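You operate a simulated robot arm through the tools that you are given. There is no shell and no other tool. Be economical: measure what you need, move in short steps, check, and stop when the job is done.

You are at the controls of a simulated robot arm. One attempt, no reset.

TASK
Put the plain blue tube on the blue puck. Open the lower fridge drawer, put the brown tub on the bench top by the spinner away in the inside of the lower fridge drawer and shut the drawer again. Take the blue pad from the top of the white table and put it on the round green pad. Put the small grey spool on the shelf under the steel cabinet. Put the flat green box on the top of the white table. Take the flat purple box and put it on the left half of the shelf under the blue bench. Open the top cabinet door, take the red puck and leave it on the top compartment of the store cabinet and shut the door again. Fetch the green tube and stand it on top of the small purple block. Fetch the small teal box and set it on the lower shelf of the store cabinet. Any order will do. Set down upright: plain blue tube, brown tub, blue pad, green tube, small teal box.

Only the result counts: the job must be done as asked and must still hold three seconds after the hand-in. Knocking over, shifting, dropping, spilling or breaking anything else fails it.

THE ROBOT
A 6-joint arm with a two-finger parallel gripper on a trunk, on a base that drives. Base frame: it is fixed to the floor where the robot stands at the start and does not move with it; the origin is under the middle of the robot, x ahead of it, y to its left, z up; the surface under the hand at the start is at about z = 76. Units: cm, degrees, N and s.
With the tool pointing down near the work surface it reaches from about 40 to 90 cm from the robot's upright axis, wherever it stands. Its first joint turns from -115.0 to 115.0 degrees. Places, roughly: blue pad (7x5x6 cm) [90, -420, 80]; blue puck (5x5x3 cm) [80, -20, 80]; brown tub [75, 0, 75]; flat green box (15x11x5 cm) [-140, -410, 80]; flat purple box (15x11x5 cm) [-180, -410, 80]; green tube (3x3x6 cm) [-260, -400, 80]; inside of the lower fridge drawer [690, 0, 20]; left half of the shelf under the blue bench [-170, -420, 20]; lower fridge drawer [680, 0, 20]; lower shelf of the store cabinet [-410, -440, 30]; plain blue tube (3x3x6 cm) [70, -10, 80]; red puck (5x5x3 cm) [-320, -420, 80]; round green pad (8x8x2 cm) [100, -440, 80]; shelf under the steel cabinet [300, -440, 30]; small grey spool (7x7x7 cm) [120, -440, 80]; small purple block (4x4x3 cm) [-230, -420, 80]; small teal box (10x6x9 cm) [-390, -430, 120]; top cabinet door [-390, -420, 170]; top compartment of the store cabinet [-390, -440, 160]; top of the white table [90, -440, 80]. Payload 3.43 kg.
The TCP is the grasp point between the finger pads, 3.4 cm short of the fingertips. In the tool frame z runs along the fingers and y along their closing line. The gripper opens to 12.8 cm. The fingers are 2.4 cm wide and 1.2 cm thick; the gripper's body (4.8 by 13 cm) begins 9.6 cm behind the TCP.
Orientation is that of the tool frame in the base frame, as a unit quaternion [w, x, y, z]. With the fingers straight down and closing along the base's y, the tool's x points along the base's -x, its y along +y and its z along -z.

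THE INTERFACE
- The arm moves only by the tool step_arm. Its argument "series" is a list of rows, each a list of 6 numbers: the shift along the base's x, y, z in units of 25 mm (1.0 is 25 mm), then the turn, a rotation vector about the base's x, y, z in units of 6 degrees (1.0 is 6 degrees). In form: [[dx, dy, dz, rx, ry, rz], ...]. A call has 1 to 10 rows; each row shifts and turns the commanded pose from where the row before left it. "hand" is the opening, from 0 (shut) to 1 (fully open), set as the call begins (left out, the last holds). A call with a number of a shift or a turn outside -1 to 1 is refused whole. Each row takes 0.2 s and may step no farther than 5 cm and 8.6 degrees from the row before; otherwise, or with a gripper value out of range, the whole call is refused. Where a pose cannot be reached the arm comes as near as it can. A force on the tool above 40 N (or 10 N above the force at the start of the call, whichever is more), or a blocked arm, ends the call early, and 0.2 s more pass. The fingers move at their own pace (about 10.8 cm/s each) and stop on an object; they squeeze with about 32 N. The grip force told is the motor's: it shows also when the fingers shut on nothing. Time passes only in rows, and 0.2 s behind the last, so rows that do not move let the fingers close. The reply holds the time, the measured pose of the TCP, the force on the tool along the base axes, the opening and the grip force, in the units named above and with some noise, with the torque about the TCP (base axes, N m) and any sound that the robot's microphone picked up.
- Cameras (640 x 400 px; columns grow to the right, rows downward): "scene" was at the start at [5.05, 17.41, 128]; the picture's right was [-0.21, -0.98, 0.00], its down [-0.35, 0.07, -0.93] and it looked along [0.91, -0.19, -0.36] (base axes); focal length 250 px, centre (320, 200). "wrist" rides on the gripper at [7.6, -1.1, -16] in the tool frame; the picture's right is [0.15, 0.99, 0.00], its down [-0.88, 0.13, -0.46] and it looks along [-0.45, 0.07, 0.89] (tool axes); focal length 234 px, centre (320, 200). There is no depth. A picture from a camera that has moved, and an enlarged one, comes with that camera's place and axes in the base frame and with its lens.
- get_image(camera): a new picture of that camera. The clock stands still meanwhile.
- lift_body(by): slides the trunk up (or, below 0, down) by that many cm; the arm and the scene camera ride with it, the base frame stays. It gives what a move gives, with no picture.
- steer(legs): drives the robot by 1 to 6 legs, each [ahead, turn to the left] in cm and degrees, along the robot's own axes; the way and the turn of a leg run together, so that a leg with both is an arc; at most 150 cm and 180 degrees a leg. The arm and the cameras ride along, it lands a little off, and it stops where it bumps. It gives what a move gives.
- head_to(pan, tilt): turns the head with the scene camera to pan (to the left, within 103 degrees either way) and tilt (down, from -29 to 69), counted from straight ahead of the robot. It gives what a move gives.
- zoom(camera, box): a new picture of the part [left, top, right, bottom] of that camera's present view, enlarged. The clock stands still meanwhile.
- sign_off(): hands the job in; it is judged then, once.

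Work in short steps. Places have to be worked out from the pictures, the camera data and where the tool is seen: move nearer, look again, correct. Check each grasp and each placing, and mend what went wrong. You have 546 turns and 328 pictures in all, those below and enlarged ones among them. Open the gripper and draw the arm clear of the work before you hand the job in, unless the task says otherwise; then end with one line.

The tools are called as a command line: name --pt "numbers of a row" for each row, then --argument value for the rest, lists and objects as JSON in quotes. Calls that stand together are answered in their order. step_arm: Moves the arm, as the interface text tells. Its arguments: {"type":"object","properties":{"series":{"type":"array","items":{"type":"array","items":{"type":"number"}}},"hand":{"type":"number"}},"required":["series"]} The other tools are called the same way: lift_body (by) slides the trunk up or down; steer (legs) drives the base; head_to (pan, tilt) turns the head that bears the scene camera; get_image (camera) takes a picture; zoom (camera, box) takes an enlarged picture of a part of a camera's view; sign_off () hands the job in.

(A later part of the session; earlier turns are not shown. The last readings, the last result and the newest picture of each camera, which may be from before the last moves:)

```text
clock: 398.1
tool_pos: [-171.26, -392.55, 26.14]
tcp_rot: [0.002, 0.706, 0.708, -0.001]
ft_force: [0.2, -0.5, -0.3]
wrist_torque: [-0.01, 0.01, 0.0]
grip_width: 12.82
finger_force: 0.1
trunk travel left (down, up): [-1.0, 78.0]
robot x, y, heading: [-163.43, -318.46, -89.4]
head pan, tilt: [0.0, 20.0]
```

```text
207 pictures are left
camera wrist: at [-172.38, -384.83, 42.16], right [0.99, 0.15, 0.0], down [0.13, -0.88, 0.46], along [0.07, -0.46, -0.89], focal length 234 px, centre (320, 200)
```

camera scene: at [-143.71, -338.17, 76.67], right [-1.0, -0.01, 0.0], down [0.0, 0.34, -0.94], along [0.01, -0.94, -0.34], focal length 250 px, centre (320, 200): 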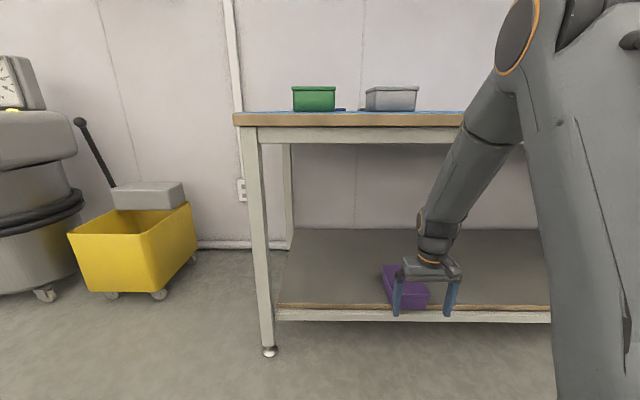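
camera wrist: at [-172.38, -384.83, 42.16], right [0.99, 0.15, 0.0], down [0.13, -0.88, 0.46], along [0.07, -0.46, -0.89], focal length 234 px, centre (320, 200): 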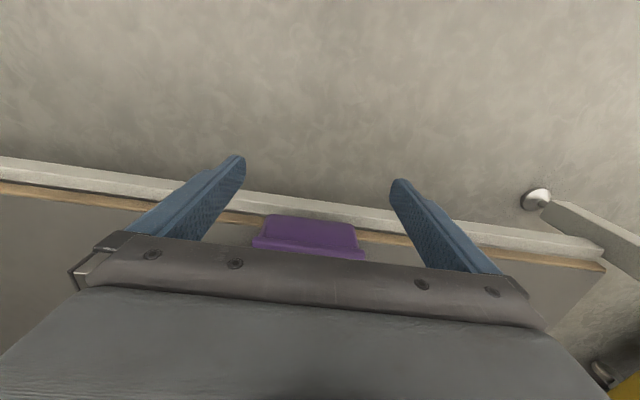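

Close fingers and push the box ~4.5 cm deeper.

step_arm --pt "0 0 0.15 0 0 0" --pt "0 0 0 0 0 0" --pt "0 0 0 0 0 0" --pt "0 -0.3 0 0 0 0" --pt "0 -0.3 0 0 0 0" --pt "0 -0.3 0 0 0 0" --pt "0 -0.3 0 0 0 0" --pt "0 -0.3 0 0 0 0" --hand 0

step_arm --pt "0 -0.3 0 0 0 0" --pt "0 -0.3 0 0 0 0" --pt "0 -0.3 0 0 0 0" --pt "0 -0.3 0 0 0 0" --pt "0 -0.3 0 0 0 0" --pt "0 -0.3 0 0 0 0"

get_image --camera "wrist"

get_image --camera "scene"

```text
clock: 399.9
tool_pos: [-171.38, -396.29, 26.67]
tcp_rot: [0.002, 0.706, 0.708, -0.002]
ft_force: [0.3, 1.1, 0.7]
wrist_torque: [-0.02, -0.05, 0.02]
grip_width: 0.0
finger_force: 32.1
trunk travel left (down, up): [-1.0, 78.0]
robot x, y, heading: [-163.09, -318.3, -89.5]
head pan, tilt: [0.0, 20.0]
```

```text
clock: 401.3
tool_pos: [-171.1, -400.85, 26.64]
tcp_rot: [0.002, 0.706, 0.708, -0.003]
ft_force: [-0.8, 0.3, 0.4]
wrist_torque: [0.03, -0.02, -0.03]
grip_width: 0.02
finger_force: 31.8
trunk travel left (down, up): [-1.0, 78.0]
robot x, y, heading: [-163.7, -318.52, -89.7]
head pan, tilt: [0.0, 20.0]
```

```text
206 pictures are left
camera wrist: at [-172.29, -393.08, 42.58], right [0.99, 0.15, 0.0], down [0.13, -0.88, 0.46], along [0.07, -0.46, -0.89], focal length 234 px, centre (320, 200)
```

wrist: 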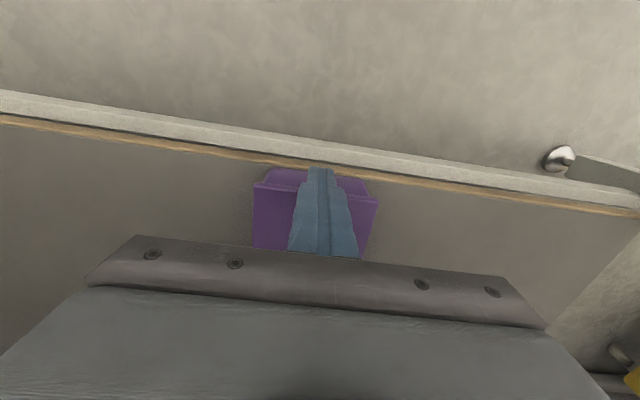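

```text
205 pictures are left
camera scene: at [-143.71, -338.16, 76.67], right [-1.0, -0.01, 0.0], down [0.0, 0.34, -0.94], along [0.01, -0.94, -0.34], focal length 250 px, centre (320, 200)
```

scene: 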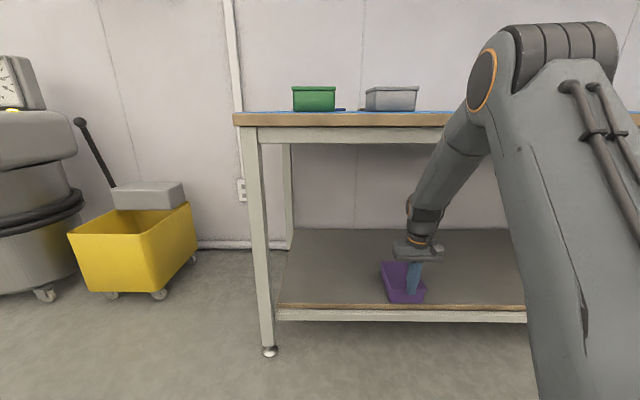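

Push 3 cm more for margin, then retreat.

step_arm --pt "0 -0.3 0 0 0 0" --pt "0 -0.3 0 0 0 0" --pt "0 -0.3 0 0 0 0" --pt "0 -0.3 0 0 0 0"

step_arm --pt "0 0.7 0 0 0 0" --pt "0 0.9 0 0 0 0" --pt "0 0.9 0 0 0 0" --pt "0 0.9 0 0 0 0" --pt "0 0.9 0 0 0 0" --pt "0 0.9 0 0 0 0" --pt "0 0.9 0 0 0 0" --pt "0 0.9 0.5 0 0 0" --pt "0 0.9 0.8 0 0 0"

get_image --camera "scene"

```text
clock: 402.3
tool_pos: [-171.24, -403.78, 26.73]
tcp_rot: [0.002, 0.706, 0.708, -0.003]
ft_force: [-0.6, 0.4, -0.5]
wrist_torque: [0.01, -0.01, 0.01]
grip_width: 0.01
finger_force: 32.5
trunk travel left (down, up): [-1.0, 78.0]
robot x, y, heading: [-163.33, -318.72, -89.6]
head pan, tilt: [0.0, 20.0]
```

```text
clock: 404.3
tool_pos: [-171.24, -384.06, 30.06]
tcp_rot: [0.002, 0.705, 0.709, -0.001]
ft_force: [0.3, 0.0, 0.2]
wrist_torque: [0.01, -0.01, 0.05]
grip_width: 0.0
finger_force: 32.6
trunk travel left (down, up): [-1.0, 78.0]
robot x, y, heading: [-163.32, -318.48, -89.6]
head pan, tilt: [0.0, 20.0]
```

```text
204 pictures are left
camera scene: at [-143.71, -338.17, 76.67], right [-1.0, -0.01, 0.0], down [0.0, 0.34, -0.94], along [0.01, -0.94, -0.34], focal length 250 px, centre (320, 200)
```

scene: 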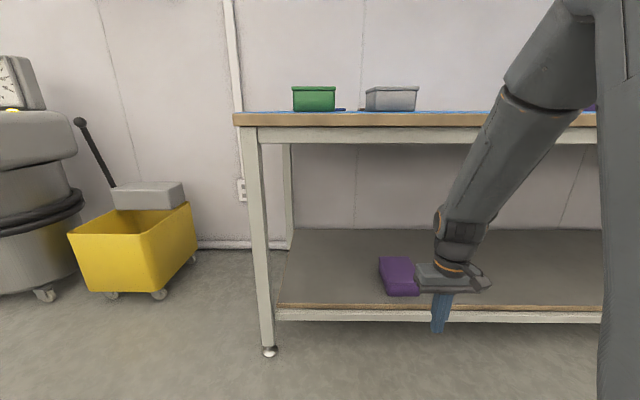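

Purple box is well on the shelf. Raise up and go for the green box.

lift_body --by 40

lift_body --by 20

step_arm --pt "0.8 0.6 1 0 0 0" --pt "0.9 0.6 1 0 0 0" --pt "0.9 0.6 1 0 0 0" --pt "0.9 0.6 0.9 0 0 0" --pt "0.9 0.6 0.9 0 0 0" --pt "0.9 0.6 0.9 0 0 0" --pt "0.9 0 0 0 0 0" --pt "0.9 0 0 0 0 0" --pt "0.9 0 0 0 0 0" --pt "0.9 0 0 0 0 0" --hand 1

steer --legs '[[36, 0]]'

head_to --pan 0 --tilt 38

get_image --camera "wrist"

get_image --camera "scene"

```text
clock: 408.1
tool_pos: [-171.17, -384.07, 70.01]
tcp_rot: [0.002, 0.706, 0.708, -0.003]
ft_force: [0.4, 0.9, 1.2]
wrist_torque: [0.05, 0.0, 0.01]
grip_width: 0.01
finger_force: 32.5
trunk travel left (down, up): [-41.0, 38.0]
robot x, y, heading: [-163.64, -318.38, -89.6]
head pan, tilt: [0.0, 20.0]
```

```text
clock: 410.3
tool_pos: [-171.23, -384.14, 89.75]
tcp_rot: [0.002, 0.706, 0.708, -0.002]
ft_force: [-0.5, -0.7, -0.9]
wrist_torque: [-0.01, 0.01, -0.02]
grip_width: 0.0
finger_force: 32.1
trunk travel left (down, up): [-61.0, 18.0]
robot x, y, heading: [-163.04, -318.45, -89.9]
head pan, tilt: [0.0, 20.0]
```

```text
clock: 412.5
tool_pos: [-148.93, -375.12, 104.04]
tcp_rot: [0.003, 0.706, 0.708, -0.002]
ft_force: [-0.4, 0.1, 0.0]
wrist_torque: [0.0, -0.02, 0.0]
grip_width: 12.8
finger_force: 0.0
trunk travel left (down, up): [-61.0, 18.0]
robot x, y, heading: [-163.53, -318.49, -89.9]
head pan, tilt: [0.0, 20.0]
```

```text
clock: 414.8
tool_pos: [-148.79, -411.25, 104.16]
tcp_rot: [0.003, 0.707, 0.708, -0.002]
ft_force: [0.6, -0.3, -1.1]
wrist_torque: [-0.01, -0.01, 0.03]
grip_width: 12.8
finger_force: 0.1
trunk travel left (down, up): [-61.0, 18.0]
robot x, y, heading: [-163.34, -354.47, -89.7]
head pan, tilt: [0.0, 20.0]
```

```text
clock: 415.6
tool_pos: [-148.77, -411.36, 104.02]
tcp_rot: [0.003, 0.705, 0.709, -0.003]
ft_force: [0.7, 0.1, 0.2]
wrist_torque: [-0.01, -0.01, -0.03]
grip_width: 12.8
finger_force: 0.0
trunk travel left (down, up): [-61.0, 18.0]
robot x, y, heading: [-163.15, -354.77, -89.7]
head pan, tilt: [0.0, 38.0]
```

```text
203 pictures are left
camera wrist: at [-149.86, -403.57, 120.05], right [0.99, 0.15, 0.0], down [0.13, -0.88, 0.46], along [0.07, -0.46, -0.89], focal length 234 px, centre (320, 200)
```

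wrist: 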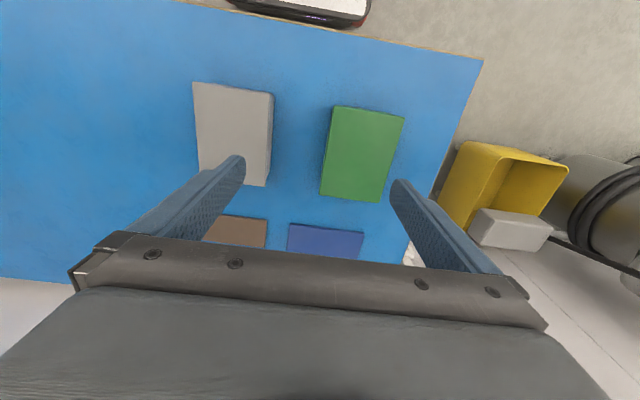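

```text
202 pictures are left
camera scene: at [-143.61, -356.98, 133.84], right [-1.0, -0.01, 0.0], down [0.0, 0.62, -0.79], along [0.0, -0.79, -0.62], focal length 250 px, centre (320, 200)
```

scene: 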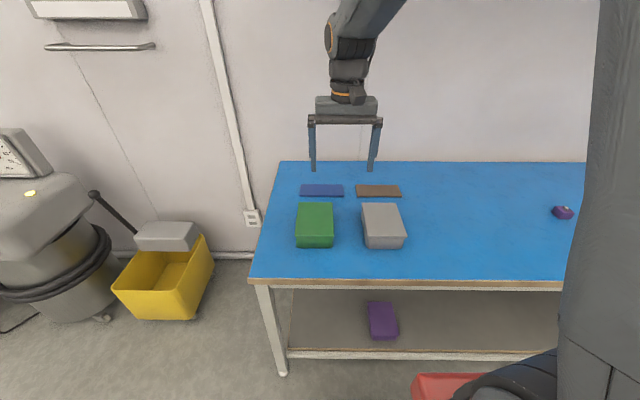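

Green box centre ≈(-141.8,-413.7), aligned. Move over it and lower partway.

step_arm --pt "0.9 -0.32 -0.3 0 0 0" --pt "0.9 -0.32 -0.8 0 0 0" --pt "0.95 -0.32 -1 0 0 0" --pt "0 0 -1 0 0 0" --pt "0 0 -1 0 0 0" --pt "0 0 -1 0 0 0" --pt "0 0 -0.8 0 0 0"

get_image --camera "wrist"

zoom --camera "scene" --box '[256, 170, 384, 250]'

```text
clock: 417.2
tool_pos: [-141.91, -413.73, 89.32]
tcp_rot: [0.002, 0.706, 0.708, -0.003]
ft_force: [-0.1, 0.4, 1.5]
wrist_torque: [-0.04, -0.01, -0.03]
grip_width: 12.81
finger_force: 0.0
trunk travel left (down, up): [-61.0, 18.0]
robot x, y, heading: [-163.03, -354.64, -89.7]
head pan, tilt: [0.0, 38.0]
```

```text
201 pictures are left
camera wrist: at [-142.97, -405.95, 105.32], right [0.99, 0.15, 0.0], down [0.13, -0.88, 0.46], along [0.07, -0.46, -0.89], focal length 234 px, centre (320, 200)
```

wrist: 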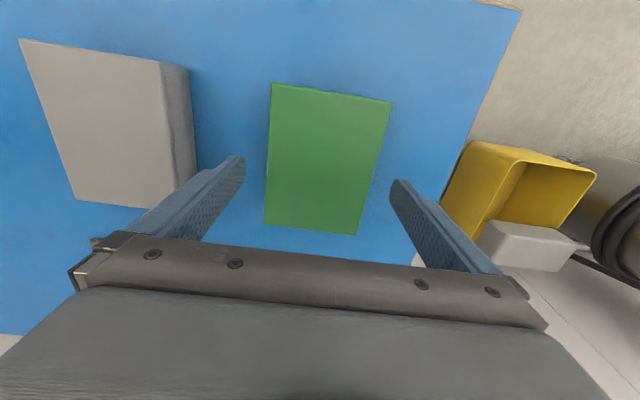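

```text
5.00 times, centred on (320, 210) of scene
camera zoom: at [-143.61, -356.95, 133.83], right [-1.0, -0.01, 0.0], down [0.0, 0.62, -0.79], along [0.0, -0.79, -0.62], focal length 1252 px, centre (320, 150)
```

zoom: 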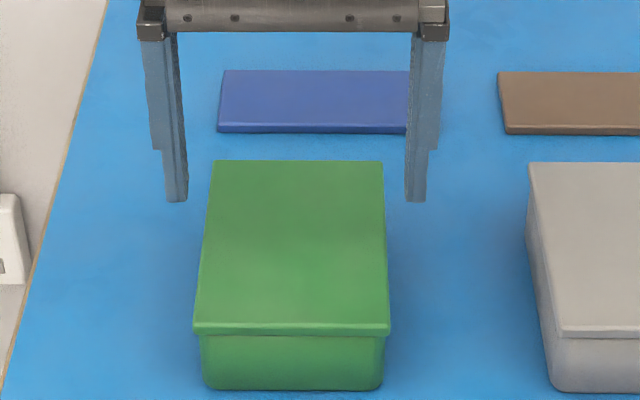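

Centred. Descend and grip.

step_arm --pt "0.05 0.15 0 0 0 0" --pt "0 0 -0.5 0 0 0" --pt "0 0 -0.4 0 0 0" --pt "0 0 -0.4 0 0 0" --pt "0 0 -0.4 0 0 0" --pt "0 0 -0.35 0 0 0"

step_arm --pt "0 0 0 0 0 0" --pt "0 0 0 0 0 0" --pt "0 0 0 0 0 0" --hand 0

step_arm --pt "0 0 0.3 0 0 0" --pt "0 0 0.8 0 0 0" --pt "0 0 0.8 0 0 0" --pt "0 0 0.8 0 0 0" --pt "-0.6 0.3 0.8 0 0 0" --pt "-0.8 0.3 0.8 0 0 0" --pt "-0.8 0.4 0.8 0 0 0" --pt "-0.8 0.4 0.8 0 0 0" --pt "-0.8 0.4 0.8 0 0 0"

get_image --camera "scene"

```text
clock: 418.6
tool_pos: [-141.78, -413.32, 84.27]
tcp_rot: [0.003, 0.706, 0.708, -0.002]
ft_force: [-0.8, 0.0, 0.1]
wrist_torque: [0.02, 0.02, 0.0]
grip_width: 12.78
finger_force: 0.0
trunk travel left (down, up): [-61.0, 18.0]
robot x, y, heading: [-162.92, -354.62, -90.0]
head pan, tilt: [0.0, 38.0]
```

```text
clock: 419.4
tool_pos: [-141.91, -413.29, 84.32]
tcp_rot: [0.002, 0.706, 0.708, -0.002]
ft_force: [-0.1, -0.6, 0.1]
wrist_torque: [-0.02, -0.02, 0.05]
grip_width: 11.3
finger_force: 31.6
trunk travel left (down, up): [-61.0, 18.0]
robot x, y, heading: [-163.0, -354.81, -89.5]
head pan, tilt: [0.0, 38.0]
```

```text
clock: 421.4
tool_pos: [-151.18, -408.91, 100.98]
tcp_rot: [0.001, 0.706, 0.708, -0.002]
ft_force: [0.5, -0.9, -0.9]
wrist_torque: [0.0, 0.01, -0.02]
grip_width: 11.3
finger_force: 31.8
trunk travel left (down, up): [-61.0, 18.0]
robot x, y, heading: [-162.93, -354.6, -89.8]
head pan, tilt: [0.0, 38.0]
```

```text
199 pictures are left
camera scene: at [-143.58, -357.01, 133.83], right [-1.0, -0.01, 0.0], down [0.0, 0.62, -0.79], along [0.0, -0.79, -0.62], focal length 250 px, centre (320, 200)
```

scene: 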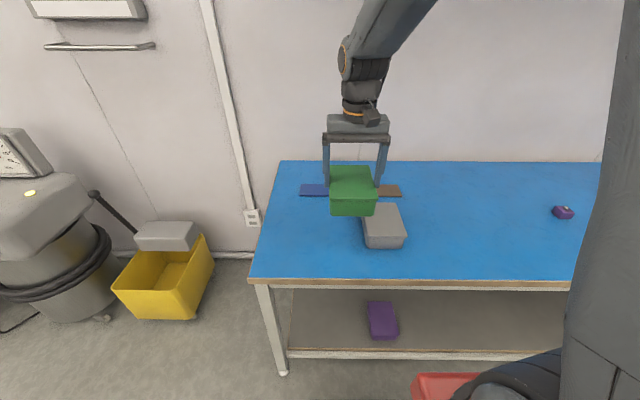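

Green box held. Tuck and drive to the white table at x≈85.

step_arm --pt "-0.9 0.6 0.4 0 0 0" --pt "-0.9 0.6 0.4 0 0 0" --pt "-0.9 0.6 0.4 0 0 0" --pt "-0.9 0.6 0 0 0 0" --pt "-0.9 0.4 0 0 0 0"

steer --legs '[[-35, 0], [0, 90], [130, 0], [116, 0], [0, -90]]'

head_to --pan 0 --tilt 35

get_image --camera "scene"

```text
clock: 422.6
tool_pos: [-162.42, -401.74, 103.91]
tcp_rot: [0.002, 0.706, 0.709, -0.002]
ft_force: [0.8, 0.3, -1.1]
wrist_torque: [0.09, 0.0, 0.02]
grip_width: 11.27
finger_force: 32.2
trunk travel left (down, up): [-61.0, 18.0]
robot x, y, heading: [-163.09, -354.94, -89.8]
head pan, tilt: [0.0, 38.0]
```

```text
clock: 444.2
tool_pos: [83.55, -365.56, 103.86]
tcp_rot: [0.002, 0.705, 0.709, -0.002]
ft_force: [-0.1, 0.1, -0.8]
wrist_torque: [0.04, 0.0, -0.01]
grip_width: 11.31
finger_force: 31.3
trunk travel left (down, up): [-61.0, 18.0]
robot x, y, heading: [82.52, -318.4, -89.5]
head pan, tilt: [0.0, 38.0]
```

```text
clock: 444.8
tool_pos: [83.46, -365.6, 103.8]
tcp_rot: [0.002, 0.705, 0.709, -0.002]
ft_force: [0.4, -0.1, -0.9]
wrist_torque: [0.02, -0.01, 0.03]
grip_width: 11.28
finger_force: 31.5
trunk travel left (down, up): [-61.0, 18.0]
robot x, y, heading: [83.13, -318.62, -89.6]
head pan, tilt: [0.0, 35.0]
```

```text
198 pictures are left
camera scene: at [102.29, -320.91, 134.29], right [-1.0, -0.01, 0.0], down [0.0, 0.57, -0.82], along [0.01, -0.82, -0.57], focal length 250 px, centre (320, 200)
```

scene: 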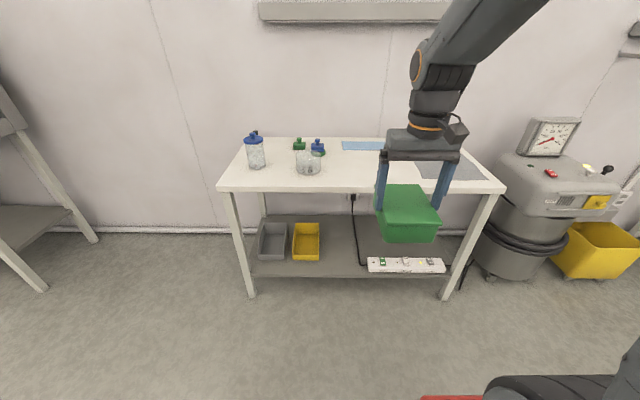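

Drive forward 46 cm and check target area.

steer --legs '[[46, 0]]'

get_image --camera "scene"

get_image --camera "wrist"

```text
clock: 447.6
tool_pos: [83.75, -411.51, 103.82]
tcp_rot: [0.002, 0.705, 0.709, -0.003]
ft_force: [-0.1, -0.1, -1.1]
wrist_torque: [0.03, -0.01, 0.0]
grip_width: 11.31
finger_force: 31.9
trunk travel left (down, up): [-61.0, 18.0]
robot x, y, heading: [83.44, -364.2, -89.3]
head pan, tilt: [0.0, 35.0]
```

```text
197 pictures are left
camera scene: at [102.64, -366.73, 134.29], right [-1.0, -0.01, 0.0], down [0.0, 0.57, -0.82], along [0.01, -0.82, -0.57], focal length 250 px, centre (320, 200)
```

scene: 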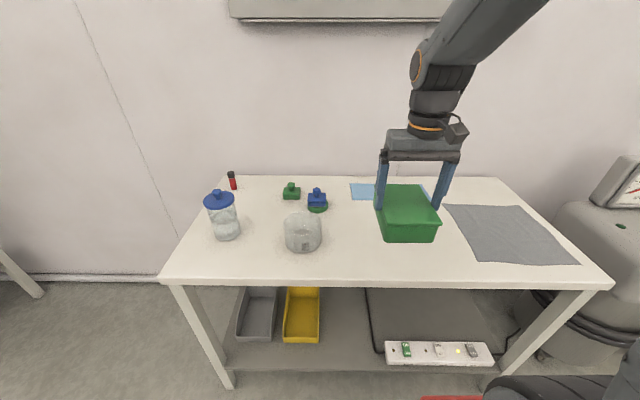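

```text
196 pictures are left
camera wrist: at [82.75, -403.75, 119.83], right [0.99, 0.15, 0.0], down [0.14, -0.88, 0.46], along [0.07, -0.46, -0.89], focal length 234 px, centre (320, 200)
```

wrist: 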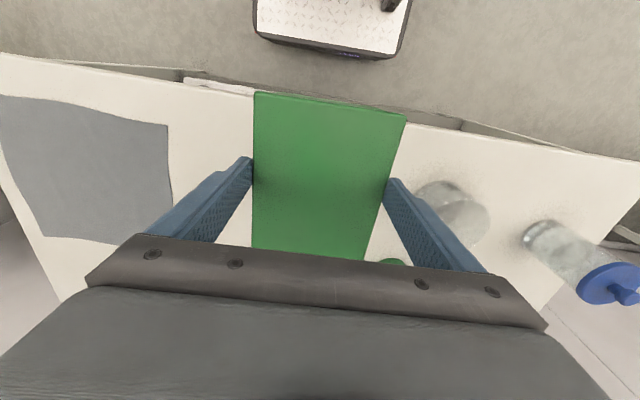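

Free area x 59–102. Place at (81,-425).

step_arm --pt "-0.2 -0.9 0 0 0 0" --pt "-0.2 -0.9 0 0 0 0" --pt "-0.2 -0.9 0 0 0 0" --pt "-0.2 -0.9 -0.5 0 0 0" --pt "-0.2 -0.9 -1 0 0 0" --pt "-0.1 -0.9 -1 0 0 0" --pt "0 0 -1 0 0 0" --pt "0 0 -1 0 0 0" --pt "0 0 -1 0 0 0" --pt "0 0 -0.8 0 0 0"

get_image --camera "scene"

```text
clock: 449.8
tool_pos: [81.18, -424.96, 88.25]
tcp_rot: [0.003, 0.706, 0.709, -0.004]
ft_force: [1.0, 3.0, 15.1]
wrist_torque: [0.67, -0.13, -0.01]
grip_width: 11.27
finger_force: 32.2
trunk travel left (down, up): [-61.0, 18.0]
robot x, y, heading: [83.46, -364.13, -89.7]
head pan, tilt: [0.0, 35.0]
```

```text
195 pictures are left
camera scene: at [102.64, -366.67, 134.31], right [-1.0, -0.01, 0.0], down [0.0, 0.57, -0.82], along [0.01, -0.82, -0.57], focal length 250 px, centre (320, 200)
```

scene: 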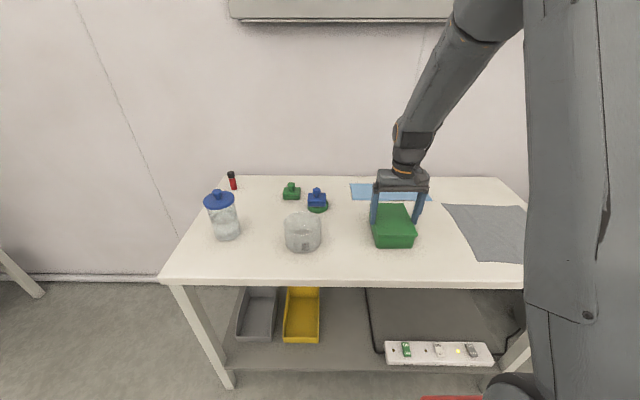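

In contact already (15 N). Ease and release, rise.

step_arm --pt "0 0 0.05 0 0 0" --pt "0 0 0 0 0 0"

step_arm --pt "0 0 0 0 0 0" --pt "0 0 0 0 0 0" --pt "0 0 0.3 0 0 0" --pt "0 0 0.8 0 0 0" --pt "0 0 1 0 0 0" --pt "0 0 1 0 0 0" --pt "0 0 1 0 0 0" --pt "0 0 1 0 0 0" --pt "0 0 1 0 0 0" --hand 1

get_image --camera "scene"

```text
clock: 450.4
tool_pos: [81.02, -424.99, 88.25]
tcp_rot: [0.002, 0.705, 0.709, -0.002]
ft_force: [0.1, -2.1, 4.5]
wrist_torque: [-0.23, -0.08, 0.0]
grip_width: 11.29
finger_force: 32.0
trunk travel left (down, up): [-61.0, 18.0]
robot x, y, heading: [82.74, -364.32, -89.6]
head pan, tilt: [0.0, 35.0]
```

```text
clock: 452.4
tool_pos: [81.3, -424.96, 103.46]
tcp_rot: [0.002, 0.706, 0.709, -0.003]
ft_force: [-0.4, 0.9, 0.2]
wrist_torque: [-0.02, -0.03, -0.01]
grip_width: 12.81
finger_force: 0.0
trunk travel left (down, up): [-61.0, 18.0]
robot x, y, heading: [83.47, -364.05, -89.3]
head pan, tilt: [0.0, 35.0]
```

```text
194 pictures are left
camera scene: at [102.64, -366.75, 134.29], right [-1.0, -0.01, 0.0], down [0.0, 0.57, -0.82], along [0.01, -0.82, -0.57], focal length 250 px, centre (320, 200)
```

scene: 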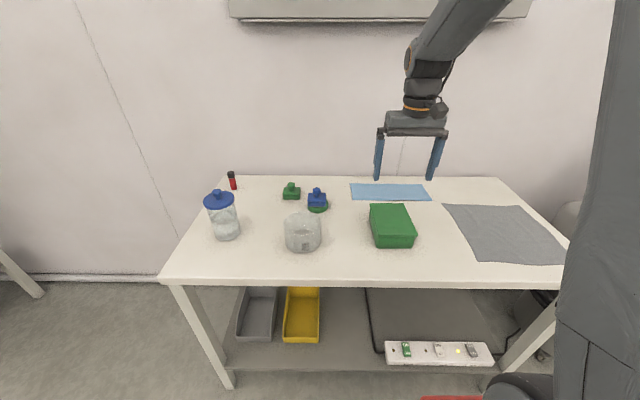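

Green box placed. Drive to the blue bench's right part (x≈-245).

step_arm --pt "0 0.9 0 0 0 0" --pt "0 0.9 0 0 0 0" --pt "0 0.9 0 0 0 0" --pt "0 0.9 0 0 0 0" --pt "0 0.9 0 0 0 0" --hand 0.6

steer --legs '[[-44, 0], [0, -90], [130, 0], [130, 0], [66, 0], [0, 89]]'

get_image --camera "scene"

```text
clock: 453.6
tool_pos: [81.15, -413.53, 103.58]
tcp_rot: [0.003, 0.706, 0.709, -0.003]
ft_force: [-0.1, -0.6, -0.6]
wrist_torque: [-0.01, 0.0, 0.0]
grip_width: 7.69
finger_force: 0.0
trunk travel left (down, up): [-61.0, 18.0]
robot x, y, heading: [83.08, -364.46, -89.7]
head pan, tilt: [0.0, 35.0]
```

```text
clock: 479.4
tool_pos: [-245.9, -372.75, 103.48]
tcp_rot: [0.003, 0.709, 0.705, -0.003]
ft_force: [0.1, 0.4, 0.0]
wrist_torque: [-0.01, -0.01, -0.04]
grip_width: 7.7
finger_force: 0.1
trunk travel left (down, up): [-61.0, 18.0]
robot x, y, heading: [-243.35, -323.42, -90.3]
head pan, tilt: [0.0, 35.0]
```

```text
193 pictures are left
camera scene: at [-223.79, -326.05, 134.29], right [-1.0, 0.0, 0.0], down [0.0, 0.57, -0.82], along [0.0, -0.82, -0.57], focal length 250 px, centre (320, 200)
```

scene: 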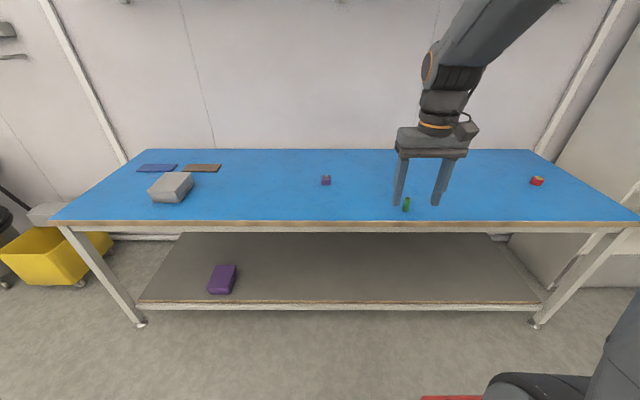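

Drive forward 30 cm.

steer --legs '[[30, 0]]'

zoom --camera "scene" --box '[300, 150, 460, 250]'

get_image --camera "wrist"

```text
clock: 481.4
tool_pos: [-245.9, -402.88, 103.41]
tcp_rot: [0.002, 0.709, 0.705, -0.002]
ft_force: [-0.2, 0.0, 0.6]
wrist_torque: [-0.01, -0.01, 0.01]
grip_width: 7.68
finger_force: 0.1
trunk travel left (down, up): [-61.0, 18.0]
robot x, y, heading: [-243.44, -353.42, -89.8]
head pan, tilt: [0.0, 35.0]
```

```text
4.00 times, centred on (380, 200) of scene
camera zoom: at [-223.87, -356.04, 134.29], right [-1.0, 0.0, 0.0], down [0.0, 0.57, -0.82], along [0.0, -0.82, -0.57], focal length 1002 px, centre (80, 200)
```

zoom: 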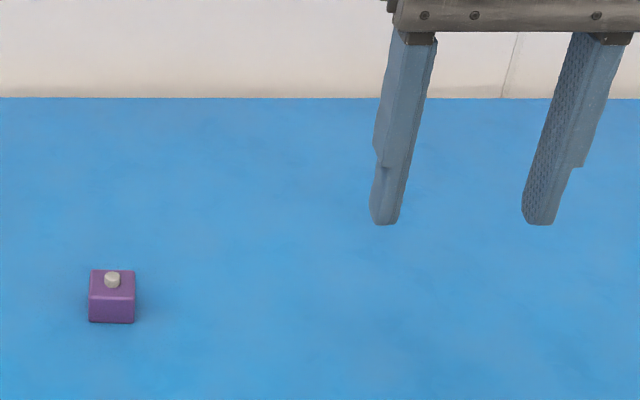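

```text
191 pictures are left
camera wrist: at [-246.87, -395.03, 119.44], right [0.99, 0.14, 0.0], down [0.13, -0.88, 0.46], along [0.06, -0.46, -0.89], focal length 234 px, centre (320, 200)
```

wrist: 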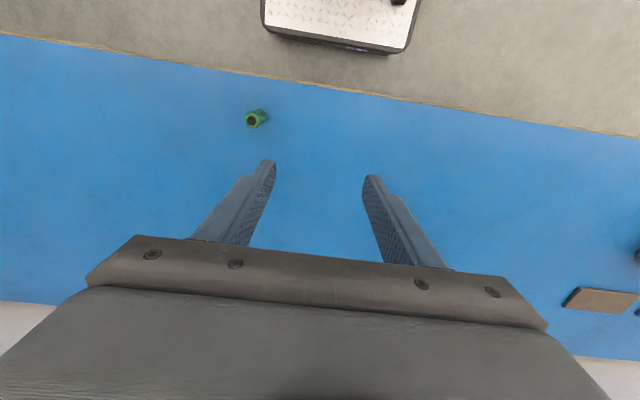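

Zoom on the tube and the block details.

zoom --camera "wrist" --box '[224, 100, 288, 140]'

zoom --camera "scene" --box '[312, 210, 344, 230]'

zoom --camera "scene" --box '[380, 200, 460, 280]'

```text
10.00 times, centred on (256, 120) of wrist
camera zoom: at [-246.87, -395.03, 119.44], right [0.99, 0.14, 0.0], down [0.13, -0.88, 0.46], along [0.06, -0.46, -0.89], focal length 2342 px, centre (960, 1000)
```

zoom: 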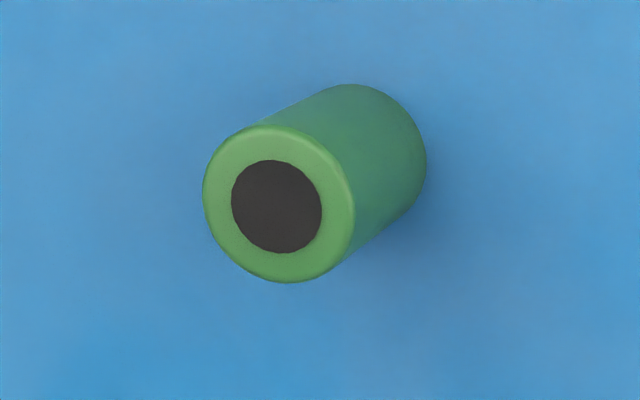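

```text
16.00 times, centred on (328, 220) of scene
camera zoom: at [-223.87, -356.04, 134.29], right [-1.0, 0.0, 0.0], down [0.0, 0.57, -0.82], along [0.0, -0.82, -0.57], focal length 4006 px, centre (192, -120)
```

zoom: 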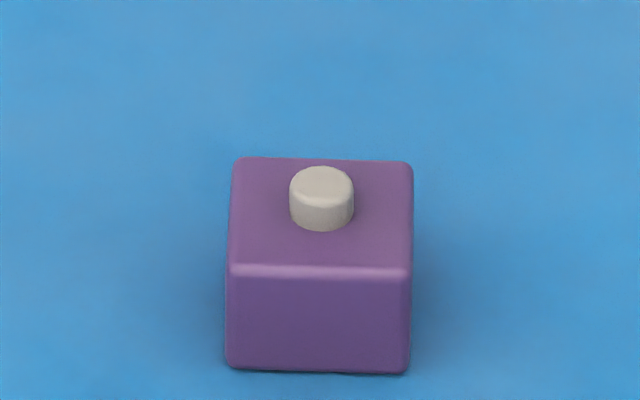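

```text
5.00 times, centred on (420, 240) of scene
camera zoom: at [-223.87, -356.04, 134.29], right [-1.0, 0.0, 0.0], down [0.0, 0.57, -0.82], along [0.0, -0.82, -0.57], focal length 1252 px, centre (-180, 0)
```

zoom: 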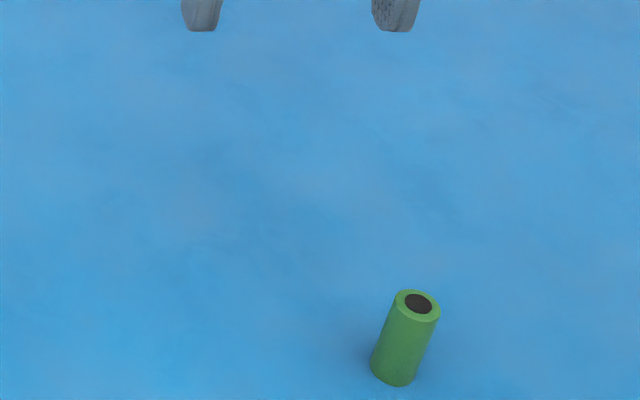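

The block has a peg (⌀≈1.3) and the tube a hole (⌀≈1.5), so it must be sleeved on. Tube ≈(-256.4,-402.1), peg ≈(-226.6,-422.4). Hover over the tube.

step_arm --pt "-0.84 0.06 -0.5 0 0 0" --pt "-0.84 0.06 -0.9 0 0 0" --pt "-0.84 0.06 -0.9 0 0 0" --pt "-0.84 0.06 -0.9 0 0 0" --pt "-0.84 0.06 -0.9 0 0 0" --hand 0.45

zoom --camera "wrist" --box '[220, 100, 420, 225]'

```text
clock: 482.6
tool_pos: [-256.37, -401.99, 93.24]
tcp_rot: [0.003, 0.708, 0.706, -0.002]
ft_force: [0.2, 0.4, -1.0]
wrist_torque: [0.02, 0.03, -0.03]
grip_width: 5.78
finger_force: 0.0
trunk travel left (down, up): [-61.0, 18.0]
robot x, y, heading: [-243.28, -353.19, -90.2]
head pan, tilt: [0.0, 35.0]
```

```text
3.20 times, centred on (320, 162) of wrist
camera zoom: at [-257.4, -394.32, 109.17], right [0.99, 0.14, 0.0], down [0.13, -0.88, 0.46], along [0.06, -0.46, -0.89], focal length 749 px, centre (320, 320)
```

zoom: 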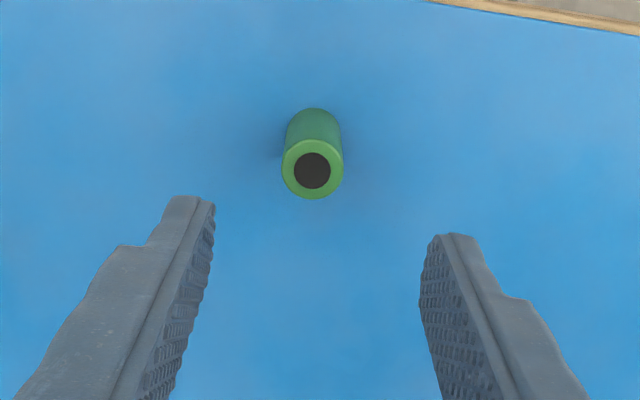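

Shift (−0.3,−0.2) and descend to grip.

step_arm --pt "-0.13 -0.08 -1 0 0 0" --pt "0 0 -1 0 0 0" --pt "0 0 -1 0 0 0" --pt "0 0 -1 0 0 0" --pt "0 0 -1 0 0 0" --pt "0 0 -0.2 0 0 0"

step_arm --pt "0 0 0 0 0 0" --pt "0 0 0 0 0 0" --pt "0 0 0 0 0 0" --hand 0

step_arm --pt "0 0 0.4 0 0 0" --pt "0 0 0.8 0 0 0" --pt "0 0 0.8 0 0 0" --pt "0 0 0.8 0 0 0" --pt "0 0 0.8 0 0 0"

zoom --camera "wrist" --box '[220, 100, 420, 225]'

zoom --camera "scene" --box '[380, 170, 476, 230]'

```text
clock: 484.0
tool_pos: [-256.68, -402.06, 80.32]
tcp_rot: [0.003, 0.709, 0.705, -0.003]
ft_force: [-0.3, -0.2, 0.6]
wrist_torque: [0.01, 0.02, -0.02]
grip_width: 5.78
finger_force: 0.1
trunk travel left (down, up): [-61.0, 18.0]
robot x, y, heading: [-243.2, -353.52, -90.1]
head pan, tilt: [0.0, 35.0]
```

```text
clock: 484.8
tool_pos: [-256.55, -402.13, 80.34]
tcp_rot: [0.003, 0.708, 0.706, -0.003]
ft_force: [-0.3, -0.3, 0.5]
wrist_torque: [0.0, -0.01, -0.04]
grip_width: 2.33
finger_force: 32.0
trunk travel left (down, up): [-61.0, 18.0]
robot x, y, heading: [-243.08, -353.53, -90.2]
head pan, tilt: [0.0, 35.0]
```

```text
clock: 486.0
tool_pos: [-256.62, -402.29, 89.35]
tcp_rot: [0.003, 0.709, 0.705, -0.001]
ft_force: [0.5, 0.1, -0.7]
wrist_torque: [0.02, -0.01, 0.01]
grip_width: 2.32
finger_force: 32.0
trunk travel left (down, up): [-61.0, 18.0]
robot x, y, heading: [-243.46, -353.65, -90.1]
head pan, tilt: [0.0, 35.0]
```

```text
3.20 times, centred on (320, 162) of wrist
camera zoom: at [-257.69, -394.51, 105.19], right [0.99, 0.14, 0.0], down [0.13, -0.88, 0.46], along [0.06, -0.46, -0.89], focal length 749 px, centre (320, 320)
```

zoom: 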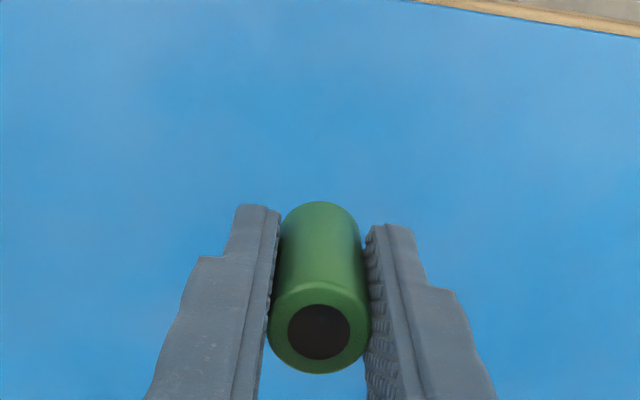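

```text
6.67 times, centred on (428, 200) of scene
camera zoom: at [-223.88, -356.08, 134.29], right [-1.0, 0.0, 0.0], down [0.0, 0.57, -0.82], along [0.0, -0.82, -0.57], focal length 1669 px, centre (-400, 200)
```

zoom: 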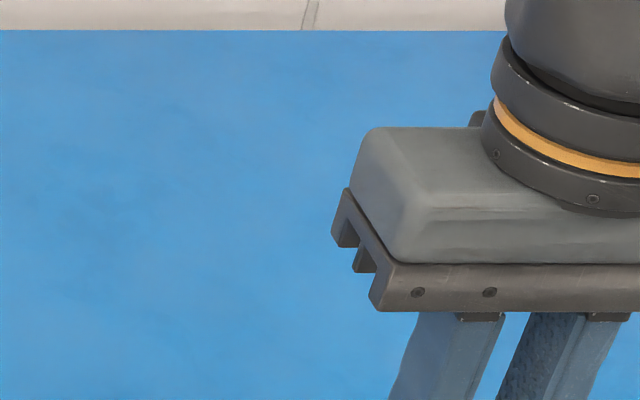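

Tube gripped (⌀2.33). Carry it above the peg at height.

step_arm --pt "1 -0.7 0.5 0 0 0" --pt "1 -0.7 0.5 0 0 0" --pt "1 -0.7 0 0 0 0" --pt "1 -0.7 0 0 0 0" --pt "1 -0.7 0 0 0 0" --pt "1 -0.7 0 0 0 0" --pt "1 -0.7 0 0 0 0" --pt "1 -0.7 0 0 0 0" --pt "1 -0.7 0 0 0 0" --pt "1 -0.7 0 0 0 0"

step_arm --pt "1 -0.5 0 0 0 0" --pt "1 -0.5 0 0 0 0"

zoom --camera "wrist" --box '[220, 100, 420, 225]'

zoom --camera "scene" --box '[280, 170, 376, 230]'

```text
clock: 488.2
tool_pos: [-231.58, -419.64, 91.76]
tcp_rot: [0.002, 0.709, 0.705, -0.002]
ft_force: [-0.8, 0.3, -0.4]
wrist_torque: [0.0, -0.04, 0.01]
grip_width: 2.31
finger_force: 31.9
trunk travel left (down, up): [-61.0, 18.0]
robot x, y, heading: [-244.0, -353.33, -90.0]
head pan, tilt: [0.0, 35.0]
```

```text
clock: 488.8
tool_pos: [-226.72, -422.26, 91.76]
tcp_rot: [0.002, 0.709, 0.705, -0.003]
ft_force: [-0.8, 0.1, -0.6]
wrist_torque: [0.0, 0.0, 0.01]
grip_width: 2.33
finger_force: 32.1
trunk travel left (down, up): [-61.0, 18.0]
robot x, y, heading: [-243.13, -353.64, -90.2]
head pan, tilt: [0.0, 35.0]
```

```text
3.20 times, centred on (320, 162) of wrist
camera zoom: at [-227.64, -414.48, 107.68], right [0.99, 0.14, 0.0], down [0.13, -0.88, 0.46], along [0.06, -0.46, -0.89], focal length 749 px, centre (320, 320)
```

zoom: 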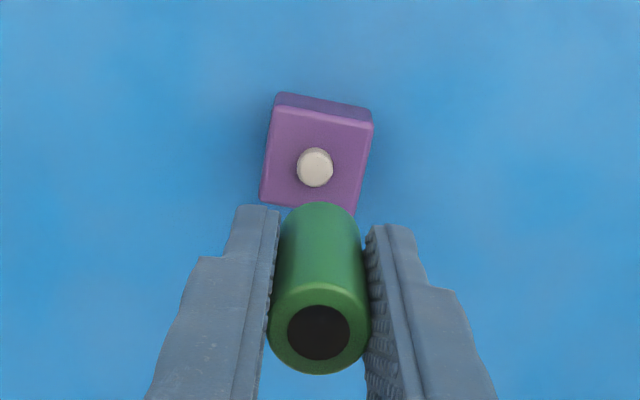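

```text
6.67 times, centred on (328, 200) of scene
camera zoom: at [-223.88, -356.04, 134.29], right [-1.0, 0.0, 0.0], down [0.0, 0.57, -0.82], along [0.0, -0.82, -0.57], focal length 1669 px, centre (267, 200)
```

zoom: 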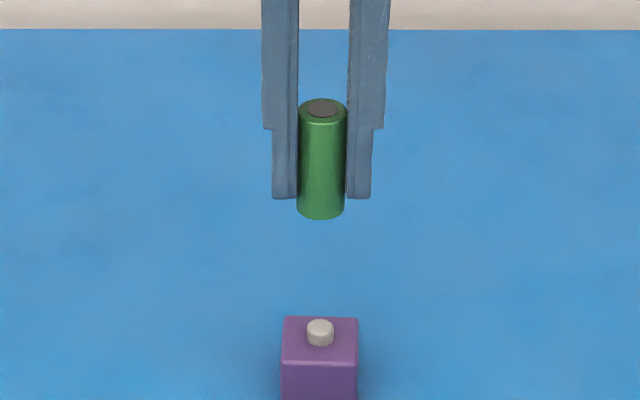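

Already within ~0.2 cm. Apply (−0.1, −0.15) and lower to just above the peg.

step_arm --pt "-0.04 -0.06 -0.8 0 0 0" --pt "0 0 -0.8 0 0 0" --pt "0 0 -0.6 0 0 0" --pt "0 0 -0.3 0 0 0"

zoom --camera "wrist" --box '[256, 110, 384, 190]'

zoom --camera "scene" --box '[304, 200, 352, 230]'

```text
clock: 489.8
tool_pos: [-226.62, -422.3, 85.51]
tcp_rot: [0.003, 0.709, 0.705, -0.002]
ft_force: [0.9, -0.3, -0.5]
wrist_torque: [0.0, -0.05, -0.04]
grip_width: 2.34
finger_force: 32.3
trunk travel left (down, up): [-61.0, 18.0]
robot x, y, heading: [-243.34, -353.33, -90.1]
head pan, tilt: [0.0, 35.0]
```

```text
5.00 times, centred on (320, 150) of wrist
camera zoom: at [-227.73, -414.65, 101.44], right [0.99, 0.14, 0.0], down [0.13, -0.88, 0.46], along [0.06, -0.46, -0.89], focal length 1171 px, centre (320, 450)
```

zoom: 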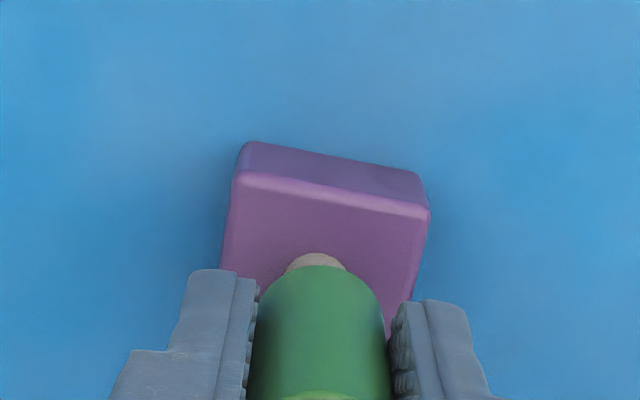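

```text
13.33 times, centred on (328, 215) of scene
camera zoom: at [-223.86, -356.05, 134.29], right [-1.0, 0.0, 0.0], down [0.0, 0.57, -0.82], along [0.0, -0.82, -0.57], focal length 3338 px, centre (213, 0)
```

zoom: 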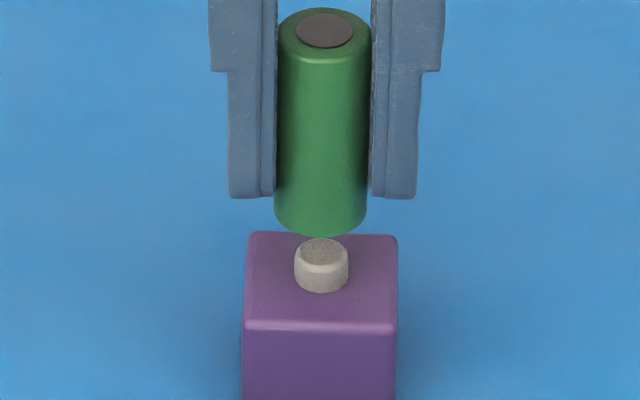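

Relative measurement suggests +0.15 in y. Apply and lower in small steps, watching where contact happens (free insertion → z≈83).

step_arm --pt "-0.01 0.06 -0.2 0 0 0" --pt "0 0 -0.1 0 0 0"

zoom --camera "wrist" --box '[256, 110, 384, 190]'

zoom --camera "scene" --box '[304, 200, 352, 230]'

```text
clock: 490.4
tool_pos: [-226.72, -422.17, 84.75]
tcp_rot: [0.002, 0.709, 0.705, -0.002]
ft_force: [0.0, -0.4, -0.7]
wrist_torque: [0.01, -0.01, -0.02]
grip_width: 2.32
finger_force: 31.6
trunk travel left (down, up): [-61.0, 18.0]
robot x, y, heading: [-243.51, -353.48, -90.2]
head pan, tilt: [0.0, 35.0]
```

```text
5.00 times, centred on (320, 150) of wrist
camera zoom: at [-227.8, -414.52, 100.71], right [0.99, 0.14, 0.0], down [0.13, -0.88, 0.46], along [0.06, -0.46, -0.89], focal length 1171 px, centre (320, 450)
```

zoom: 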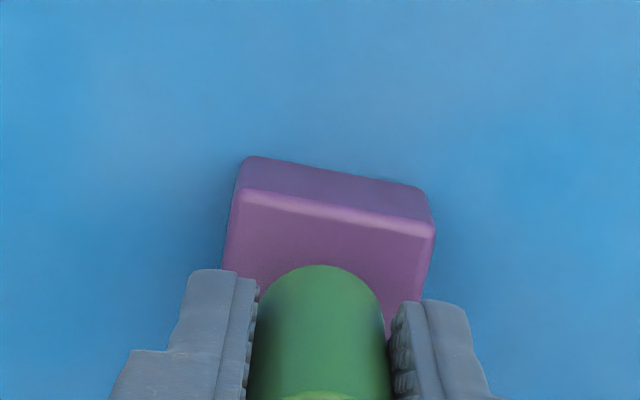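

```text
13.33 times, centred on (328, 215) of scene
camera zoom: at [-223.86, -356.05, 134.29], right [-1.0, 0.0, 0.0], down [0.0, 0.57, -0.82], along [0.0, -0.82, -0.57], focal length 3338 px, centre (213, 0)
```

zoom: 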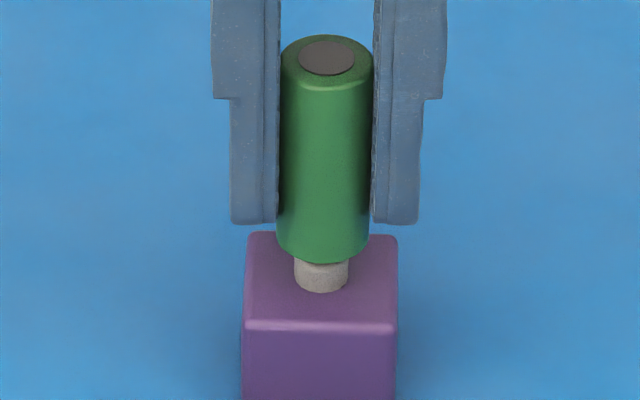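

x slightly −0.05 off: nudge +0.05. Lower 0.1 cm per row.

step_arm --pt "0.02 0 -0.06 0 0 0" --pt "0 0 -0.06 0 0 0" --pt "0 0 -0.06 0 0 0"

step_arm --pt "0 0 -0.06 0 0 0" --pt "0 0 -0.06 0 0 0"

zoom --camera "scene" --box '[304, 200, 352, 230]'

```text
clock: 491.2
tool_pos: [-226.74, -422.29, 84.35]
tcp_rot: [0.002, 0.709, 0.705, -0.002]
ft_force: [-0.6, -0.4, -0.8]
wrist_torque: [0.05, 0.01, 0.03]
grip_width: 2.32
finger_force: 32.8
trunk travel left (down, up): [-61.0, 18.0]
robot x, y, heading: [-243.51, -353.34, -90.1]
head pan, tilt: [0.0, 35.0]
```

```text
clock: 491.8
tool_pos: [-226.6, -422.35, 84.1]
tcp_rot: [0.003, 0.709, 0.705, -0.003]
ft_force: [0.5, 0.5, -0.9]
wrist_torque: [-0.02, -0.03, -0.04]
grip_width: 2.32
finger_force: 31.8
trunk travel left (down, up): [-61.0, 18.0]
robot x, y, heading: [-243.43, -353.2, -90.3]
head pan, tilt: [0.0, 35.0]
```

```text
13.33 times, centred on (328, 215) of scene
camera zoom: at [-223.86, -356.05, 134.29], right [-1.0, 0.0, 0.0], down [0.0, 0.57, -0.82], along [0.0, -0.82, -0.57], focal length 3338 px, centre (213, 0)
```

zoom: 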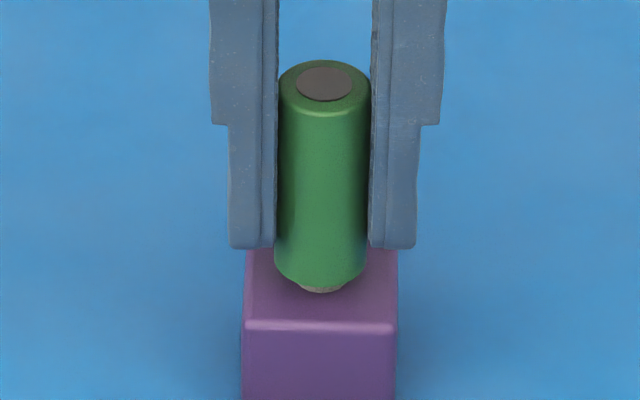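

The tube is already entering over the peg without force. Continue down to seat.

step_arm --pt "0 0 -0.06 0 0 0" --pt "0 0 -0.06 0 0 0"

step_arm --pt "0 0 -0.06 0 0 0" --pt "0 0 -0.04 0 0 0"

zoom --camera "scene" --box '[304, 200, 352, 230]'

```text
clock: 492.4
tool_pos: [-226.61, -422.18, 83.72]
tcp_rot: [0.001, 0.709, 0.705, -0.002]
ft_force: [-0.8, 0.2, -0.8]
wrist_torque: [0.01, -0.01, 0.01]
grip_width: 2.33
finger_force: 32.1
trunk travel left (down, up): [-61.0, 18.0]
robot x, y, heading: [-243.37, -353.34, -90.3]
head pan, tilt: [0.0, 35.0]
```

```text
clock: 493.0
tool_pos: [-226.73, -422.18, 83.42]
tcp_rot: [0.002, 0.709, 0.705, -0.002]
ft_force: [0.5, 0.0, -0.6]
wrist_torque: [-0.05, 0.03, -0.01]
grip_width: 2.32
finger_force: 31.5
trunk travel left (down, up): [-61.0, 18.0]
robot x, y, heading: [-243.05, -353.35, -90.0]
head pan, tilt: [0.0, 35.0]
```

```text
13.33 times, centred on (328, 215) of scene
camera zoom: at [-223.86, -356.05, 134.29], right [-1.0, 0.0, 0.0], down [0.0, 0.57, -0.82], along [0.0, -0.82, -0.57], focal length 3338 px, centre (213, 0)
```

zoom: 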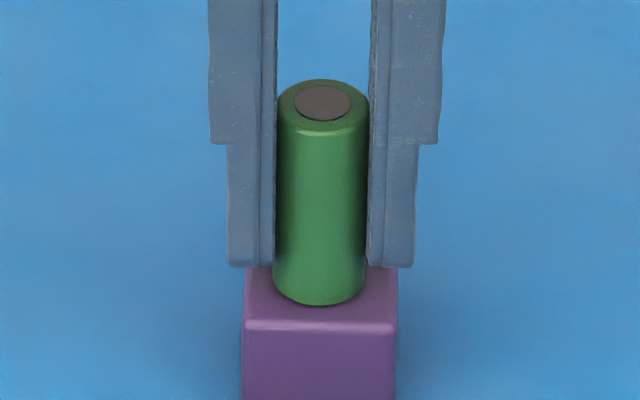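

Inserted with no force; bottom is at the block surface. A last small move to contact.

step_arm --pt "0 0 -0.04 0 0 0"

step_arm --pt "0 0 -0.04 0 0 0"

step_arm --pt "0 0 -0.04 0 0 0"

```text
clock: 493.4
tool_pos: [-226.6, -422.14, 83.29]
tcp_rot: [0.002, 0.709, 0.705, -0.002]
ft_force: [0.0, 0.0, -0.4]
wrist_torque: [-0.01, 0.0, 0.01]
grip_width: 2.3
finger_force: 32.4
trunk travel left (down, up): [-61.0, 18.0]
robot x, y, heading: [-243.26, -353.54, -89.9]
head pan, tilt: [0.0, 35.0]
```

```text
clock: 493.8
tool_pos: [-226.74, -422.1, 83.38]
tcp_rot: [0.003, 0.709, 0.705, -0.002]
ft_force: [0.5, 0.4, 4.0]
wrist_torque: [0.01, -0.04, 0.0]
grip_width: 2.31
finger_force: 32.6
trunk travel left (down, up): [-61.0, 18.0]
robot x, y, heading: [-243.61, -353.56, -90.3]
head pan, tilt: [0.0, 35.0]
```

```text
clock: 494.2
tool_pos: [-226.77, -422.28, 83.28]
tcp_rot: [0.003, 0.708, 0.706, -0.004]
ft_force: [0.6, 1.9, 13.3]
wrist_torque: [0.1, -0.04, 0.03]
grip_width: 2.33
finger_force: 32.4
trunk travel left (down, up): [-61.0, 18.0]
robot x, y, heading: [-243.0, -353.58, -90.1]
head pan, tilt: [0.0, 35.0]
```

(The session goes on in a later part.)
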